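You operate a simulated robot arm through the tools that you are given. There is no shell and no other tool. Be economical: measure what you need, move in short steps, check, and stop when the job is done.

You are at the controls of a simulated robot arm. One attempt, no reset.

JOB
Take the plastic cup with yellow band and leave it on the silver wide flat weight with blue ring.
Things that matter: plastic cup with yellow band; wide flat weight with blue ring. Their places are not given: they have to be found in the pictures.

It is judged by the outcome, as a careful person would: the job done as asked, and still so three seconds after it is handed in. It fails if anything else is knocked over, pushed out of place, dropped, spilled or broken.

ROBOT AND FRAMES
A 7-joint arm with a two-finger parallel gripper, fixed in place. Base frame: the origin is at the foot of the arm, x ahead of it, y to its left, z up; the work surface is at about z = 0. Units: m, degrees, N and s.
With the tool pointing down near the work surface it reaches from about 0.22 to 0.58 m from the base axis. Its first joint turns from -66.0 to 66.0 degrees. Payload 2.5 kg.
The tool frame sits at the grasp point between the pads (the TCP): z along the fingers, y along the line on which they close. The tips reach 0.023 m beyond it. Largest opening 0.094 m; finger width 0.038, thickness 0.01; the body of the gripper, 0.054 by 0.096 m, starts 0.039 m behind the TCP.
Orientation is that of the tool frame in the base frame, as a unit quaternion [x, y, z, w]. With the fingers straight down and closing along the base's y, the tool's x points along the base's -x, its y along +y and its z along -z.

CONTROLS
- The arm moves only by the tool servo_tool. Its argument "targets" is a list that holds one entry, the list of rows, each a list of 5 numbers: the shift along the tool's x, y, z in m, then the turn about the tool's z in degrees, then the finger opening in m, from 0 to 0.094. In form: [[[dx, dy, dz, spin, gripper], ...]]. A call has 1 to 12 rows; each row shifts and turns the commanded pose from where the row before left it, along the tool's axes as they then stand. Each row takes 0.2 s and may step no farther than 0.05 m and 8.6 degrees from the row before; otherwise, or with a gripper value out of range, the whole call is refused. A pose out of reach is approached as far as the arm can. The call stops where the force on the tool passes 40 N (or 10 N more than at its start, if that is more) or the arm is blocked; 0.2 s more then pass. The fingers move at their own pace (about 0.108 m/s each) and stop on an object; they squeeze with about 36 N. The grip force told is the motor's: it shows also when the fingers shut on nothing. Time passes only in rows, and 0.2 s behind the last, so rows that do not move let the fingers close. The reply holds the time, the measured pose of the TCP, the force on the tool along the base axes, the opening and the grip force, in the units named above and with some noise, and new pictures: "pictures" is both (left out), scene, wrist or none.
- Cameras (640 x 400 px; columns grow to the right, rows downward): "scene" is fixed at [0.1084, -0.3995, 0.5531]; the picture's right is [0.90, -0.44, 0.00], its down [-0.22, -0.44, -0.87] and it looks along [0.38, 0.78, -0.50] (base axes); focal length 329 px, centre (320, 200). "wrist" rides on the gripper at [-0.039, 0, -0.044] in the tool frame; the picture's right is [0.00, -1.00, 0.00], its down [0.97, 0.00, -0.24] and it looks along [0.24, 0.00, 0.97] (tool axes); focal length 218 px, centre (320, 200).
- measure_at(camera, pixels): there is no depth. For up to 12 entries [column, row, z] of the newest picture of that camera ("zoom" is the newest enlarged one), the place [x, y] in the base frame at which the ray of that pixel passes the height z, good to about 0.003 m. It takes no simulated time.
- close_up(camera, box): a new picture of the part [left, top, right, bottom] of that camera's present view, enlarged. It takes no simulated time.
- sign_off(): hands the job in; it is judged then, once.

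Go step by step. Measure first, check grasps and placings, and put right what went wrong. The budget is 60 turns and 120 pictures, counting those below and the enlarged ones. Unless the task says otherwise, let go and move clear before handing in, and close with one line.

The tools are called after ">>>" by a JSON object that holds its "op" and its "data". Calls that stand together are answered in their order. servo_tool: Moves the arm, as the interface text tells. Its arguments: {"type":"object","properties":{"targets":{"type":"array","items":{"type":"array","items":{"type":"array","items":{"type":"number"}}}},"pictures":{"type":"string","enum":["both","scene","wrist","none"]}},"required":["targets"]} The other tools are called the same way: measure_at (camera, pixels) gives the place at which the rays of pixels pass given heights; close_up (camera, box) takes an enlarged picture of a part of a camera's view; sign_off () hands the job in.

At the start:

```text
time: 0.0
tcp_pos: [0.3976, 0.1804, 0.3283]
tcp_rot: [0.001, 1.0, 0.0, 0.0]
force: [-0.5, -0.2, 0.0]
gripper_width: 0.0939
grip_force: 0.1
```

scene: 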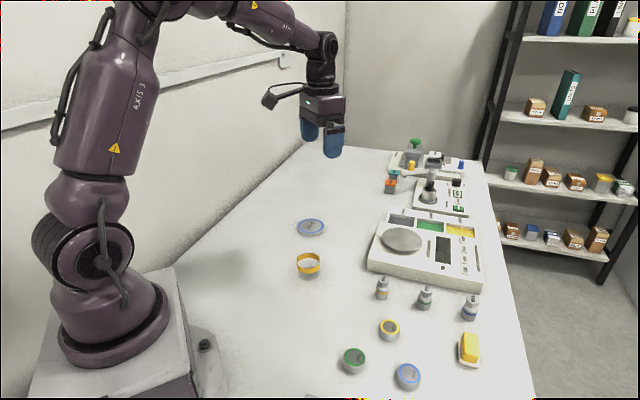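
wrist: 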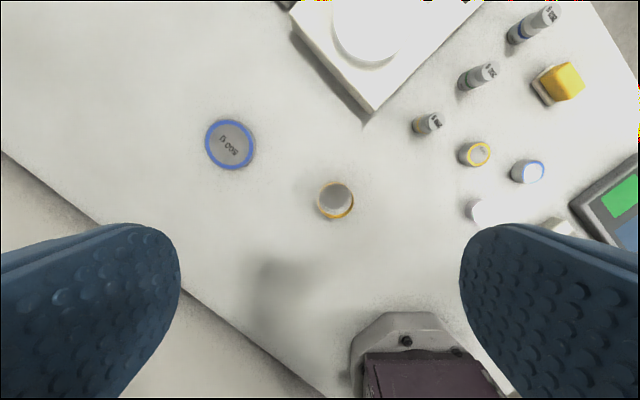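

The scene shows a disc with a blue ring near (311,227) and a yellow-banded cup near (308,265). I'll enlarge both before measuring.

>>> {"op": "close_up", "data": {"camera": "scene", "box": [270, 205, 350, 285]}}

>>> {"op": "close_up", "data": {"camera": "wrist", "box": [190, 100, 390, 240]}}

>>> {"op": "measure_at", "data": {"camera": "wrist", "pixels": [[230, 144, 0.01], [205, 144, 0.01], [256, 144, 0.01], [336, 201, 0.0], [336, 201, 0.03], [317, 200, 0.03], [355, 200, 0.03]]}}

>>> {"op": "measure_at", "data": {"camera": "scene", "pixels": [[311, 227, 0.01], [308, 278, 0.0], [308, 258, 0.03], [297, 260, 0.03], [319, 260, 0.03]]}}

```text
5.00 times, centred on (310, 245) of scene
```

zoom: 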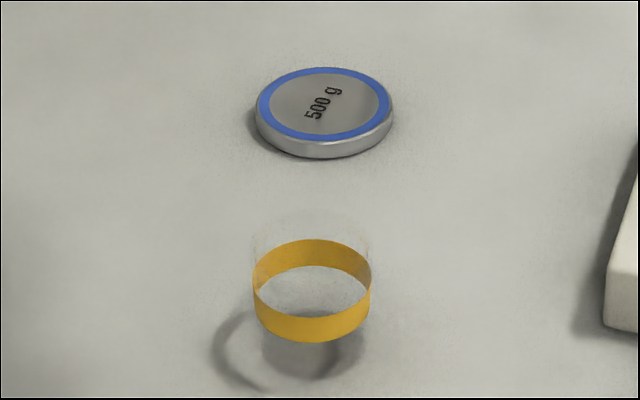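

```text
2.86 times, centred on (290, 170) of wrist
```

zoom: 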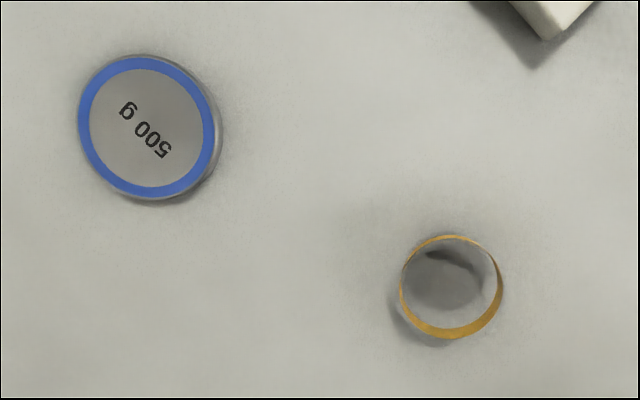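

```text
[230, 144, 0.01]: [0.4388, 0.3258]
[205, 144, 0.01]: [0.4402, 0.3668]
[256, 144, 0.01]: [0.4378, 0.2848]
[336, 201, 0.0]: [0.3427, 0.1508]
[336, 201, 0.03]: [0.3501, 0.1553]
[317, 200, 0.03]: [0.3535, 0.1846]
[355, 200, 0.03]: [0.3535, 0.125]
```

```text
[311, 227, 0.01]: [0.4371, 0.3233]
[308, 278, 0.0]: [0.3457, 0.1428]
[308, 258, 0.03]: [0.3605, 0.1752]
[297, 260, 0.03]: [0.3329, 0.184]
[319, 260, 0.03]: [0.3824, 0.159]
```

The 500 g blue-ring disc is at about (0.438, 0.325). Intersecting the two rays puts the cup's band centre near (0.353, 0.157) at z≈0.045. I'll move above the cup and look closer.

>>> {"op": "servo_tool", "data": {"targets": [[[0.015, -0.008, 0.04, 0, 0.094], [0.015, -0.008, 0.04, 0, 0.094], [0.015, -0.007, 0.04, 0, 0.094], [0, 0, 0.03, 0, 0.094], [0, 0, 0, 0, 0.094]]]}}

>>> {"op": "close_up", "data": {"camera": "wrist", "box": [220, 120, 420, 245]}}

>>> {"op": "close_up", "data": {"camera": "scene", "box": [276, 240, 340, 280]}}

```text
time: 1.2
tcp_pos: [0.3537, 0.157, 0.1763]
tcp_rot: [-0.001, 1.0, 0.001, 0.001]
force: [0.2, -0.7, -0.2]
gripper_width: 0.0939
grip_force: 0.0
```

scene: 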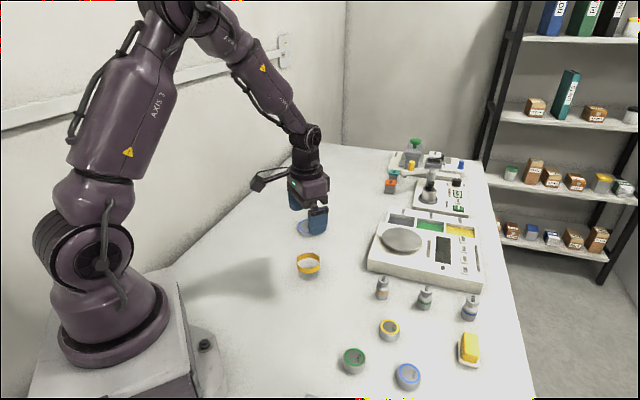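
wrist: 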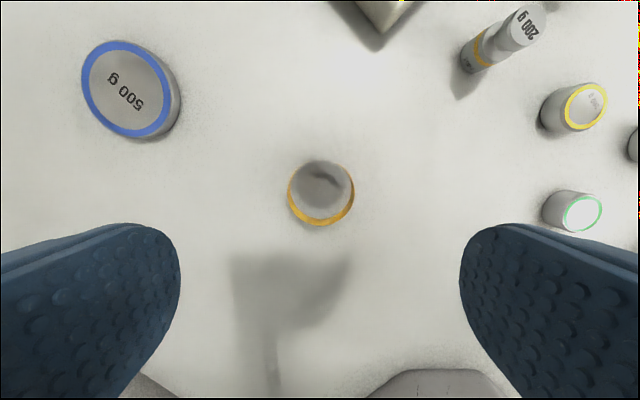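

```text
3.20 times, centred on (320, 182) of wrist
```

zoom: 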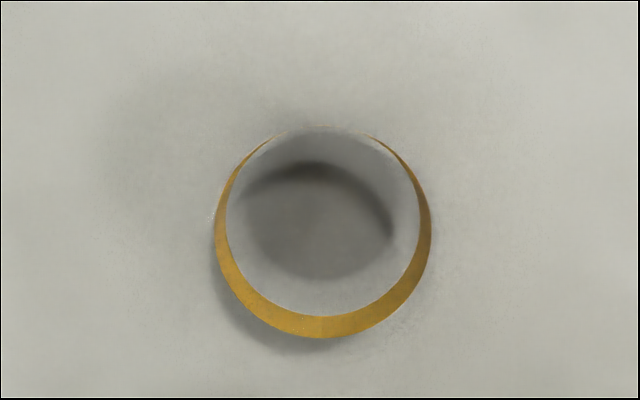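

```text
10.00 times, centred on (308, 260) of scene
```

zoom: 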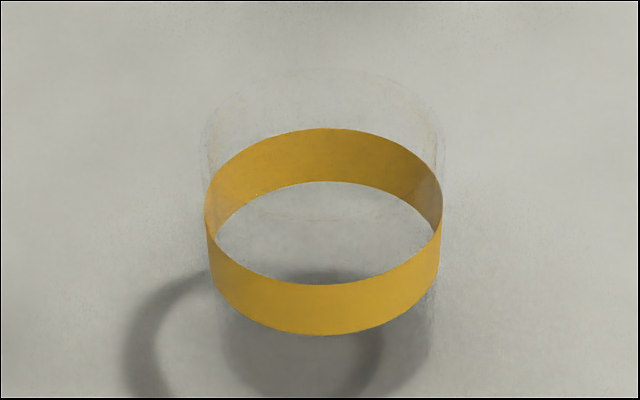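

The cup is clear with the band around its middle, and its faint rim is above the band. I'll measure the band-top ellipse centres, wrist (321.1,192) and scene (308.4,260.5), at several heights to pin down its position.

>>> {"op": "measure_at", "data": {"camera": "wrist", "pixels": [[321.1, 192.2, 0.02], [321.1, 192.2, 0.03], [321.1, 192.2, 0.04], [321.1, 192.2, 0.05], [287.2, 192.2, 0.04], [355, 192.2, 0.04], [130, 87, 0.01]]}}

>>> {"op": "measure_at", "data": {"camera": "scene", "pixels": [[308.4, 260.5, 0.02], [308.4, 260.5, 0.03], [308.4, 260.5, 0.04], [308.4, 260.5, 0.05]]}}

```text
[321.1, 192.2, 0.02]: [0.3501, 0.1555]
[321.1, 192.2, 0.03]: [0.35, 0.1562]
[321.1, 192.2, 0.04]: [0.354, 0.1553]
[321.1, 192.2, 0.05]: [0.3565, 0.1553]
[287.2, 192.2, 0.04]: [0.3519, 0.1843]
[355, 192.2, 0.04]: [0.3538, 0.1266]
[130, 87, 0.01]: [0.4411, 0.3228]
```

```text
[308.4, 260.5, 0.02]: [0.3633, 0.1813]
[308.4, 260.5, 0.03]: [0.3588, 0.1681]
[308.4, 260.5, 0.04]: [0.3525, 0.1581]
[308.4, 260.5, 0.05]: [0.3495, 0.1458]
```

The rays meet at z≈0.042, so the cup axis is at (0.353, 0.156), diameter about 0.057, rim at about 0.058. I'll descend to TCP z≈0.036.

>>> {"op": "servo_tool", "data": {"targets": [[[0, -0.001, 0.04, 0, 0.094], [0, 0, 0.04, 0, 0.094], [0, 0, 0.03, 0, 0.094], [0, 0, 0.03, 0, 0.094], [0, 0, 0, 0, 0.094]]]}}

>>> {"op": "close_up", "data": {"camera": "scene", "box": [260, 220, 356, 280]}}

```text
time: 2.4
tcp_pos: [0.3525, 0.1553, 0.0358]
tcp_rot: [0.0, 1.0, 0.0, 0.001]
force: [0.5, -0.3, 0.3]
gripper_width: 0.094
grip_force: 0.1
```

scene: 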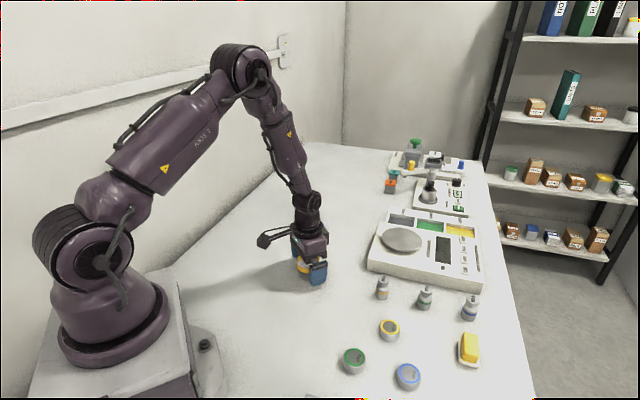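
wrist: 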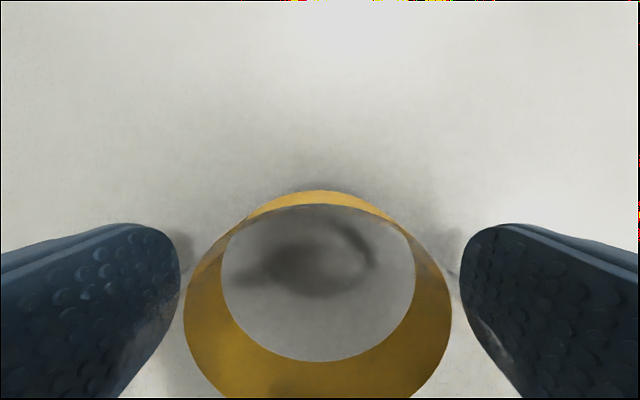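

```text
6.67 times, centred on (308, 250) of scene
```

zoom: 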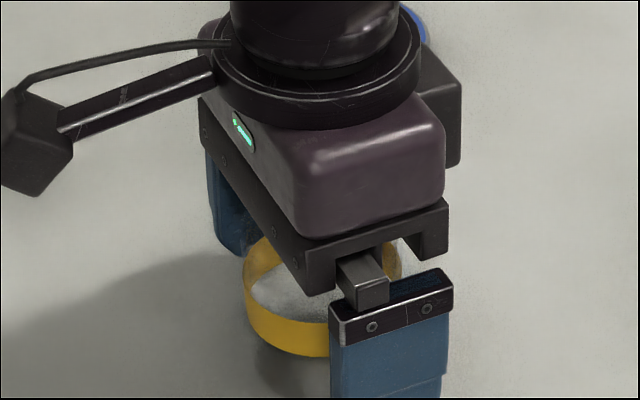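

The cup sits centred between the pads (band spans columns 183–452) with clearance on both sides. I'll close gradually.

>>> {"op": "servo_tool", "data": {"targets": [[[0, 0, 0, 0, 0.07], [0, 0, 0, 0, 0.06], [0, 0, 0, 0, 0.056], [0, 0, 0, 0, 0.053], [0, 0, 0, 0, 0.053]]], "pictures": "wrist"}}

```text
time: 3.6
tcp_pos: [0.3539, 0.1559, 0.0375]
tcp_rot: [0.001, 1.0, 0.0, 0.0]
force: [-0.8, -1.1, 0.3]
gripper_width: 0.0562
grip_force: 36.1
```

wrist: 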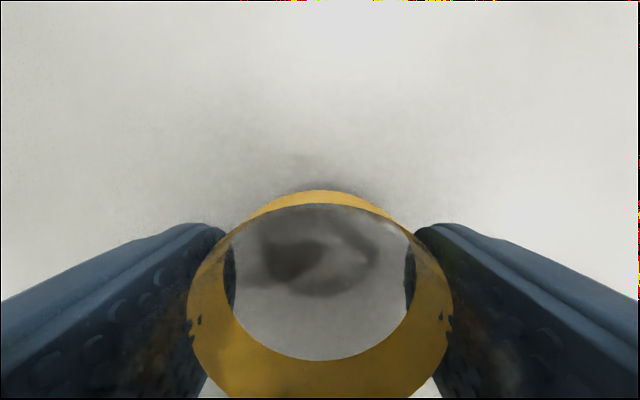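

The pads stopped at 0.0562 m on the cup with 36 N. I'll lift it slowly and check.

>>> {"op": "servo_tool", "data": {"targets": [[[0, 0, -0.015, 0, 0.053], [0, 0, -0.025, 0, 0.053], [0, 0, -0.03, 0, 0.053], [0, 0, -0.02, 0, 0.053], [0, 0, 0, 0, 0.053]]]}}

>>> {"op": "close_up", "data": {"camera": "scene", "box": [260, 170, 388, 250]}}

```text
time: 4.8
tcp_pos: [0.3519, 0.1548, 0.1278]
tcp_rot: [0.0, 1.0, 0.0, 0.0]
force: [0.8, 0.2, -1.2]
gripper_width: 0.0562
grip_force: 36.1
```

scene: 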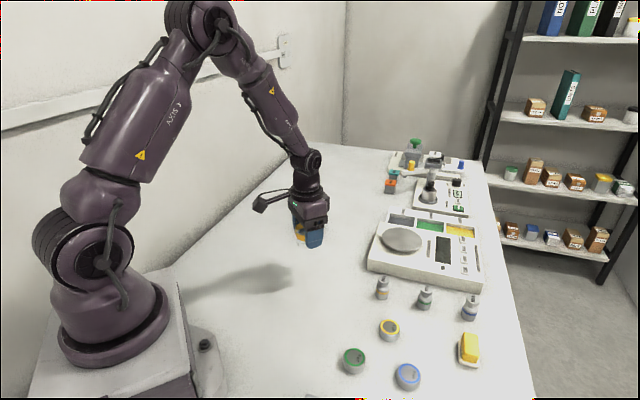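
wrist: 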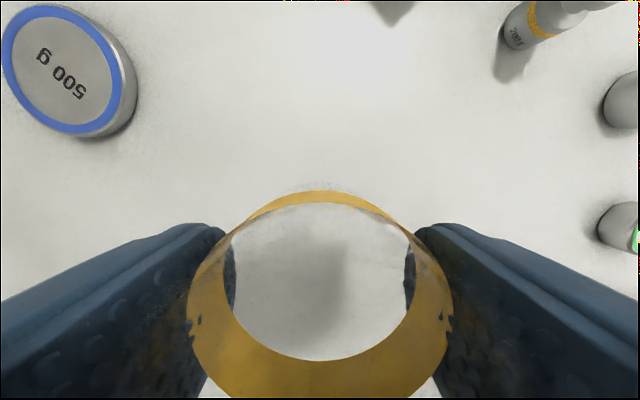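

```text
5.00 times, centred on (324, 210) of scene
```

zoom: 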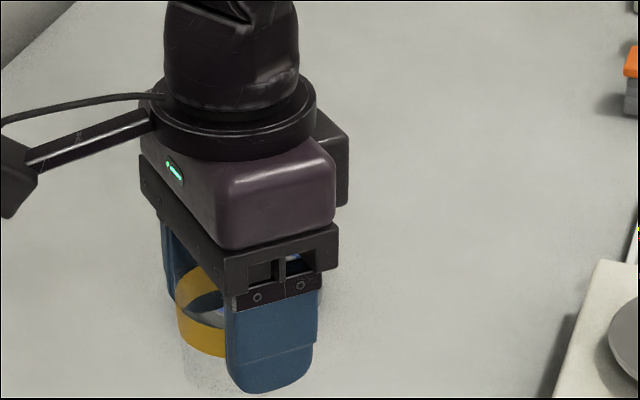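

The cup is lifted and steady, and the disc's top is at wrist (60,70). I'll locate the disc top, using its earlier scene centre (310.8,225.8) as well.

>>> {"op": "measure_at", "data": {"camera": "wrist", "pixels": [[60, 70, 0.0], [60, 70, 0.01], [60, 70, 0.02], [2, 60, 0.01], [118, 85, 0.01], [60, 70, 0.015]]}}

>>> {"op": "measure_at", "data": {"camera": "scene", "pixels": [[310.8, 225.8, 0.0], [310.8, 225.8, 0.01], [310.8, 225.8, 0.02], [297.5, 226, 0.01], [324.2, 226, 0.01], [310.8, 225.8, 0.015]]}}

```text
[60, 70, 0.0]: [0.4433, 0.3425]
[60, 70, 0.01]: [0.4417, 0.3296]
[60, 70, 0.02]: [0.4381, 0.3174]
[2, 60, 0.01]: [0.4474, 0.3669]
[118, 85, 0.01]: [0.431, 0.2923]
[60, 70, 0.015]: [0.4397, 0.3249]
```

```text
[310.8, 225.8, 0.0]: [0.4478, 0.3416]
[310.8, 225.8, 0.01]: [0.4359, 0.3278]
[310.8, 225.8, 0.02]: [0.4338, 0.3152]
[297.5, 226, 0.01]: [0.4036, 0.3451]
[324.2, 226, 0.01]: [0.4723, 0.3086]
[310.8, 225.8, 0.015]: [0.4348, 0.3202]
```

The disc centre is about (0.438, 0.325), with its top at about 0.012. I'll carry the cup there at height, level, and check.

>>> {"op": "servo_tool", "data": {"targets": [[[-0.012, 0.024, 0, 0, 0.053], [-0.015, 0.03, 0, 0, 0.053], [-0.015, 0.03, 0, 0, 0.053], [-0.015, 0.03, 0, 0, 0.053], [-0.015, 0.03, 0, 0, 0.053], [-0.013, 0.026, 0, 0, 0.053], [0, 0, 0, 0, 0.053]]]}}

>>> {"op": "close_up", "data": {"camera": "scene", "box": [260, 170, 372, 240]}}

```text
time: 6.4
tcp_pos: [0.4376, 0.3267, 0.1283]
tcp_rot: [0.0, 1.0, 0.0, 0.0]
force: [0.4, -0.1, -0.1]
gripper_width: 0.0559
grip_force: 36.3
```

scene: 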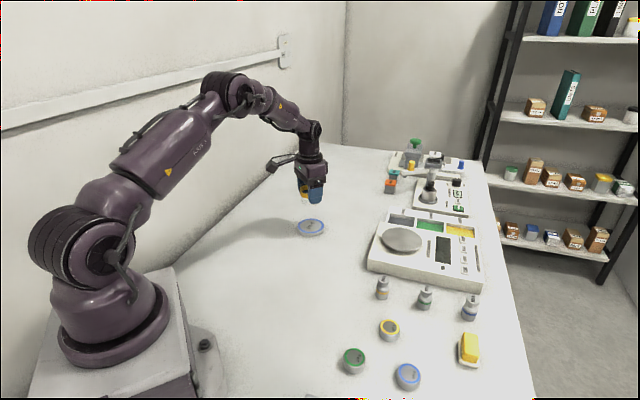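
wrist: 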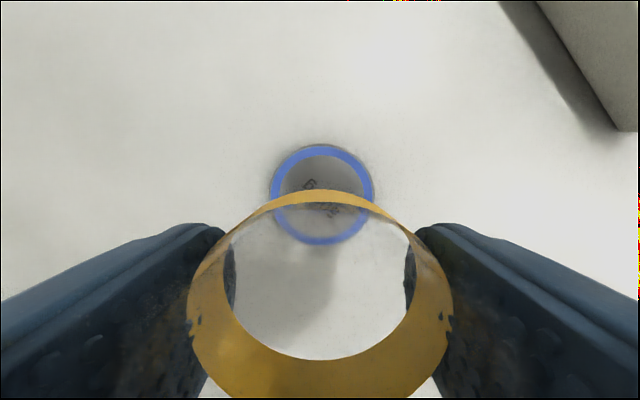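

```text
5.71 times, centred on (316, 205) of scene
```

zoom: 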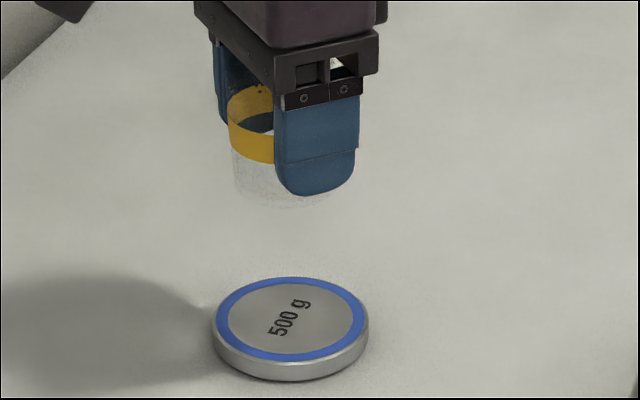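

Through the clear cup the disc shows centred at wrist (321.5,194.5). I'll measure that centre and its edges.

>>> {"op": "measure_at", "data": {"camera": "wrist", "pixels": [[321.5, 194.5, 0.012], [270, 194.5, 0.012], [373, 194.5, 0.012], [321.5, 145, 0.012], [321.5, 245, 0.012]]}}

>>> {"op": "measure_at", "data": {"camera": "zoom", "pixels": [[291, 319, 0.012], [291, 277, 0.012], [291, 362, 0.012], [291, 380, 0.0]]}}

```text
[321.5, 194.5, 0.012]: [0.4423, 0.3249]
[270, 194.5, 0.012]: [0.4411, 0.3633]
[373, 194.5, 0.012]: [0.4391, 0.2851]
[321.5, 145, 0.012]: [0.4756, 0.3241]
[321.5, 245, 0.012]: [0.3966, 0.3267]
```

```text
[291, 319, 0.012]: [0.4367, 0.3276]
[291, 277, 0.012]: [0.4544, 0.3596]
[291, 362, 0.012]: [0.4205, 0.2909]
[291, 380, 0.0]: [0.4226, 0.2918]
```

The disc centre is (0.439, 0.3255) with radius 0.039, so the cup is already centred to about 2 mm. I'll descend to just above contact.

>>> {"op": "servo_tool", "data": {"targets": [[[-0.001, -0.001, 0.03, 0, 0.053], [0, 0, 0.025, 0, 0.053], [0, 0, 0.012, 0, 0.053], [0, 0, 0.006, 0, 0.053], [0, 0, 0, 0, 0.053]]]}}

>>> {"op": "close_up", "data": {"camera": "scene", "box": [270, 190, 350, 240]}}

```text
time: 7.6
tcp_pos: [0.4395, 0.3252, 0.0556]
tcp_rot: [0.0, 1.0, 0.0, 0.0]
force: [-0.6, 0.2, -0.2]
gripper_width: 0.0559
grip_force: 35.9
```

scene: 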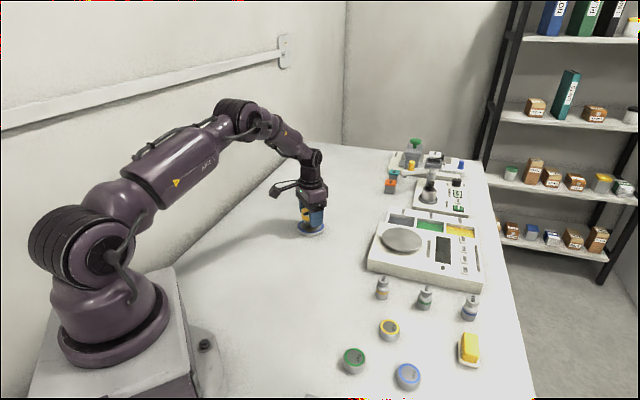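
wrist: 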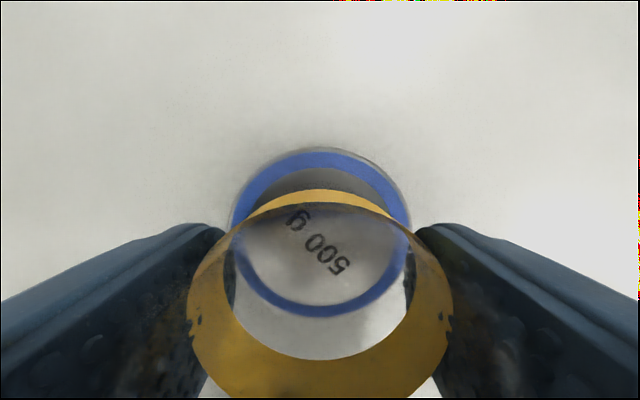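

```text
8.00 times, centred on (310, 215) of scene
```

zoom: 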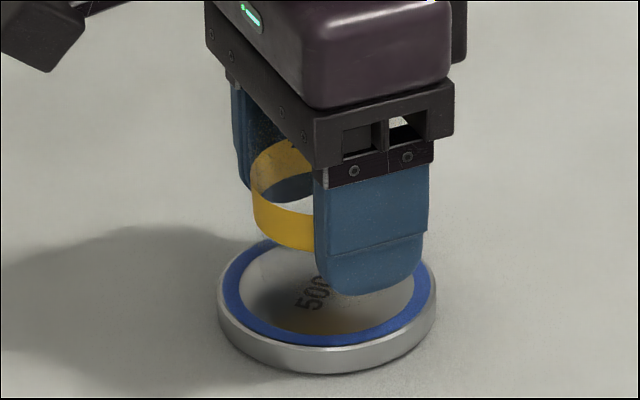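

The disc is centred under the cup (columns 232–409) and there's no contact yet. I'll lower in small steps and watch the force.

>>> {"op": "servo_tool", "data": {"targets": [[[0, 0, 0.002, 0, 0.053], [0, 0, 0.002, 0, 0.053], [0, 0, 0.002, 0, 0.053], [0, 0, 0, 0, 0.053]]], "pictures": "none"}}

```text
time: 8.6
tcp_pos: [0.4404, 0.325, 0.0488]
tcp_rot: [0.0, 1.0, 0.0, 0.001]
force: [-0.9, -0.4, 2.8]
gripper_width: 0.0563
grip_force: 35.8
```

The vertical force reads 2.8 N, which may be first contact. One more 1 mm step to confirm.

>>> {"op": "servo_tool", "data": {"targets": [[[0, 0, 0.001, 0, 0.053], [0, 0, 0, 0, 0.053]]], "pictures": "none"}}

```text
time: 9.2
tcp_pos: [0.4405, 0.325, 0.0495]
tcp_rot: [0.0, 1.0, 0.001, 0.001]
force: [-1.9, -2.2, 11.0]
gripper_width: 0.0562
grip_force: 36.3
```

The force rose to 11 N, so the cup rests on the disc. I'll back off 1 mm and open the fingers in stages.

>>> {"op": "servo_tool", "data": {"targets": [[[0, 0, -0.001, 0, 0.053], [0, 0, 0, 0, 0.056], [0, 0, 0, 0, 0.058], [0, 0, 0, 0, 0.062], [0, 0, 0, 0, 0.075], [0, 0, 0, 0, 0.094], [0, 0, 0, 0, 0.094]]]}}

>>> {"op": "close_up", "data": {"camera": "scene", "box": [270, 190, 350, 240]}}

```text
time: 10.8
tcp_pos: [0.4394, 0.3249, 0.0485]
tcp_rot: [0.0, 1.0, 0.0, 0.0]
force: [-0.7, -0.4, -0.5]
gripper_width: 0.0939
grip_force: 0.0
```

scene: 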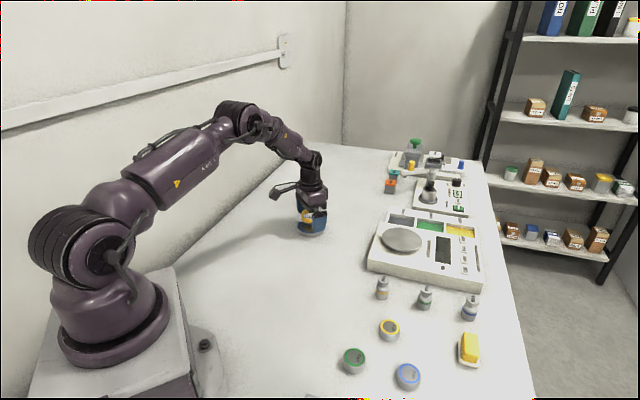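
wrist: 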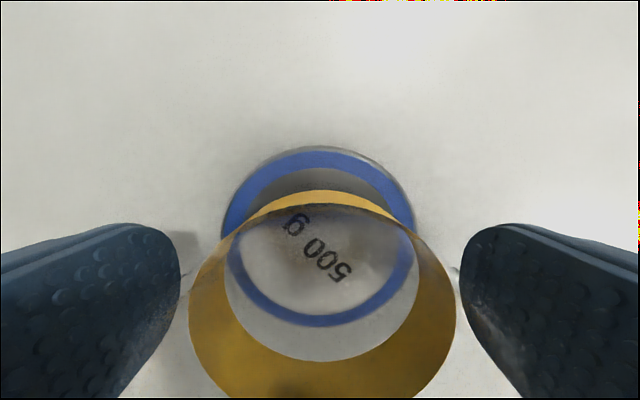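

```text
8.00 times, centred on (310, 215) of scene
```

zoom: 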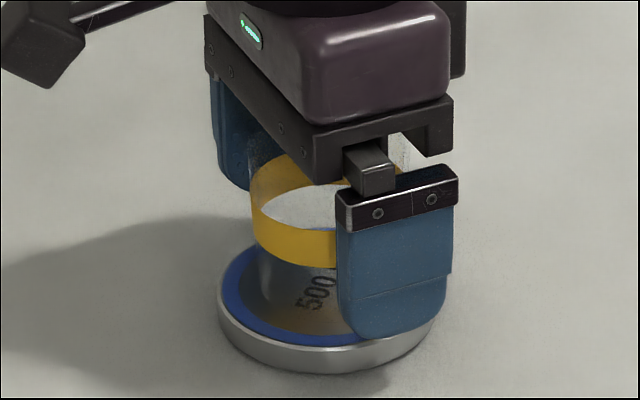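

The cup stands upright on the disc with the pads clear of it. I'll rise straight up.

>>> {"op": "servo_tool", "data": {"targets": [[[0, 0, -0.02, 0, 0.094], [0, 0, -0.03, 0, 0.094], [0, 0, -0.04, 0, 0.094], [0, 0, -0.04, 0, 0.094], [0, 0, 0, 0, 0.094]]]}}

>>> {"op": "close_up", "data": {"camera": "scene", "box": [270, 190, 350, 240]}}

```text
time: 12.0
tcp_pos: [0.439, 0.3249, 0.1795]
tcp_rot: [0.0, 1.0, 0.0, 0.0]
force: [0.3, -0.3, -0.1]
gripper_width: 0.0941
grip_force: 0.1
```

scene: 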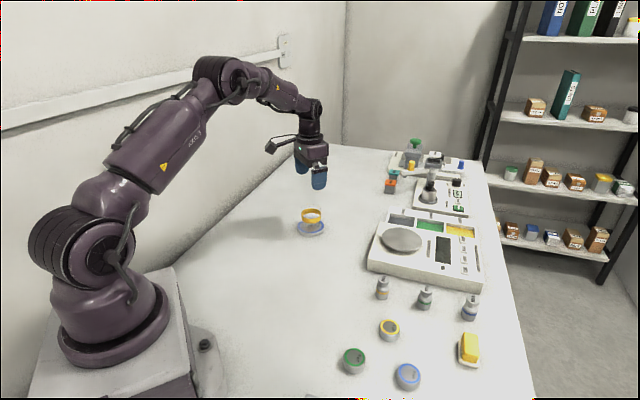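
wrist: 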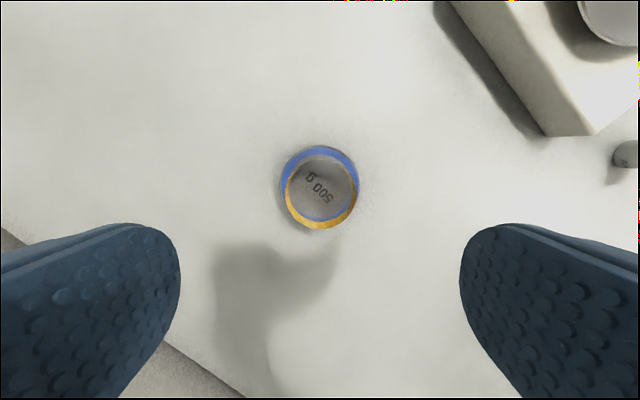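

```text
8.00 times, centred on (310, 215) of scene
```

zoom: 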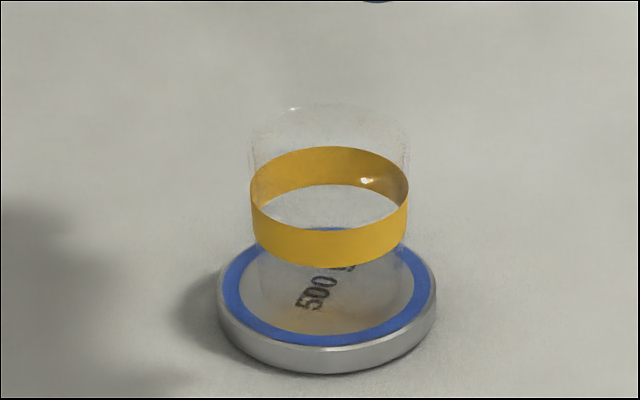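

The cup stands upright and centred on the blue-ring weight, the gripper is well clear, and nothing else has moved. I'm handing in.

>>> {"op": "sign_off", "data": {}}

```text
The job is handed in.
```

The plastic cup with the yellow band is standing upright on the silver wide flat weight with the blue ring (marked 500 g), the gripper is clear, and nothing else was disturbed.
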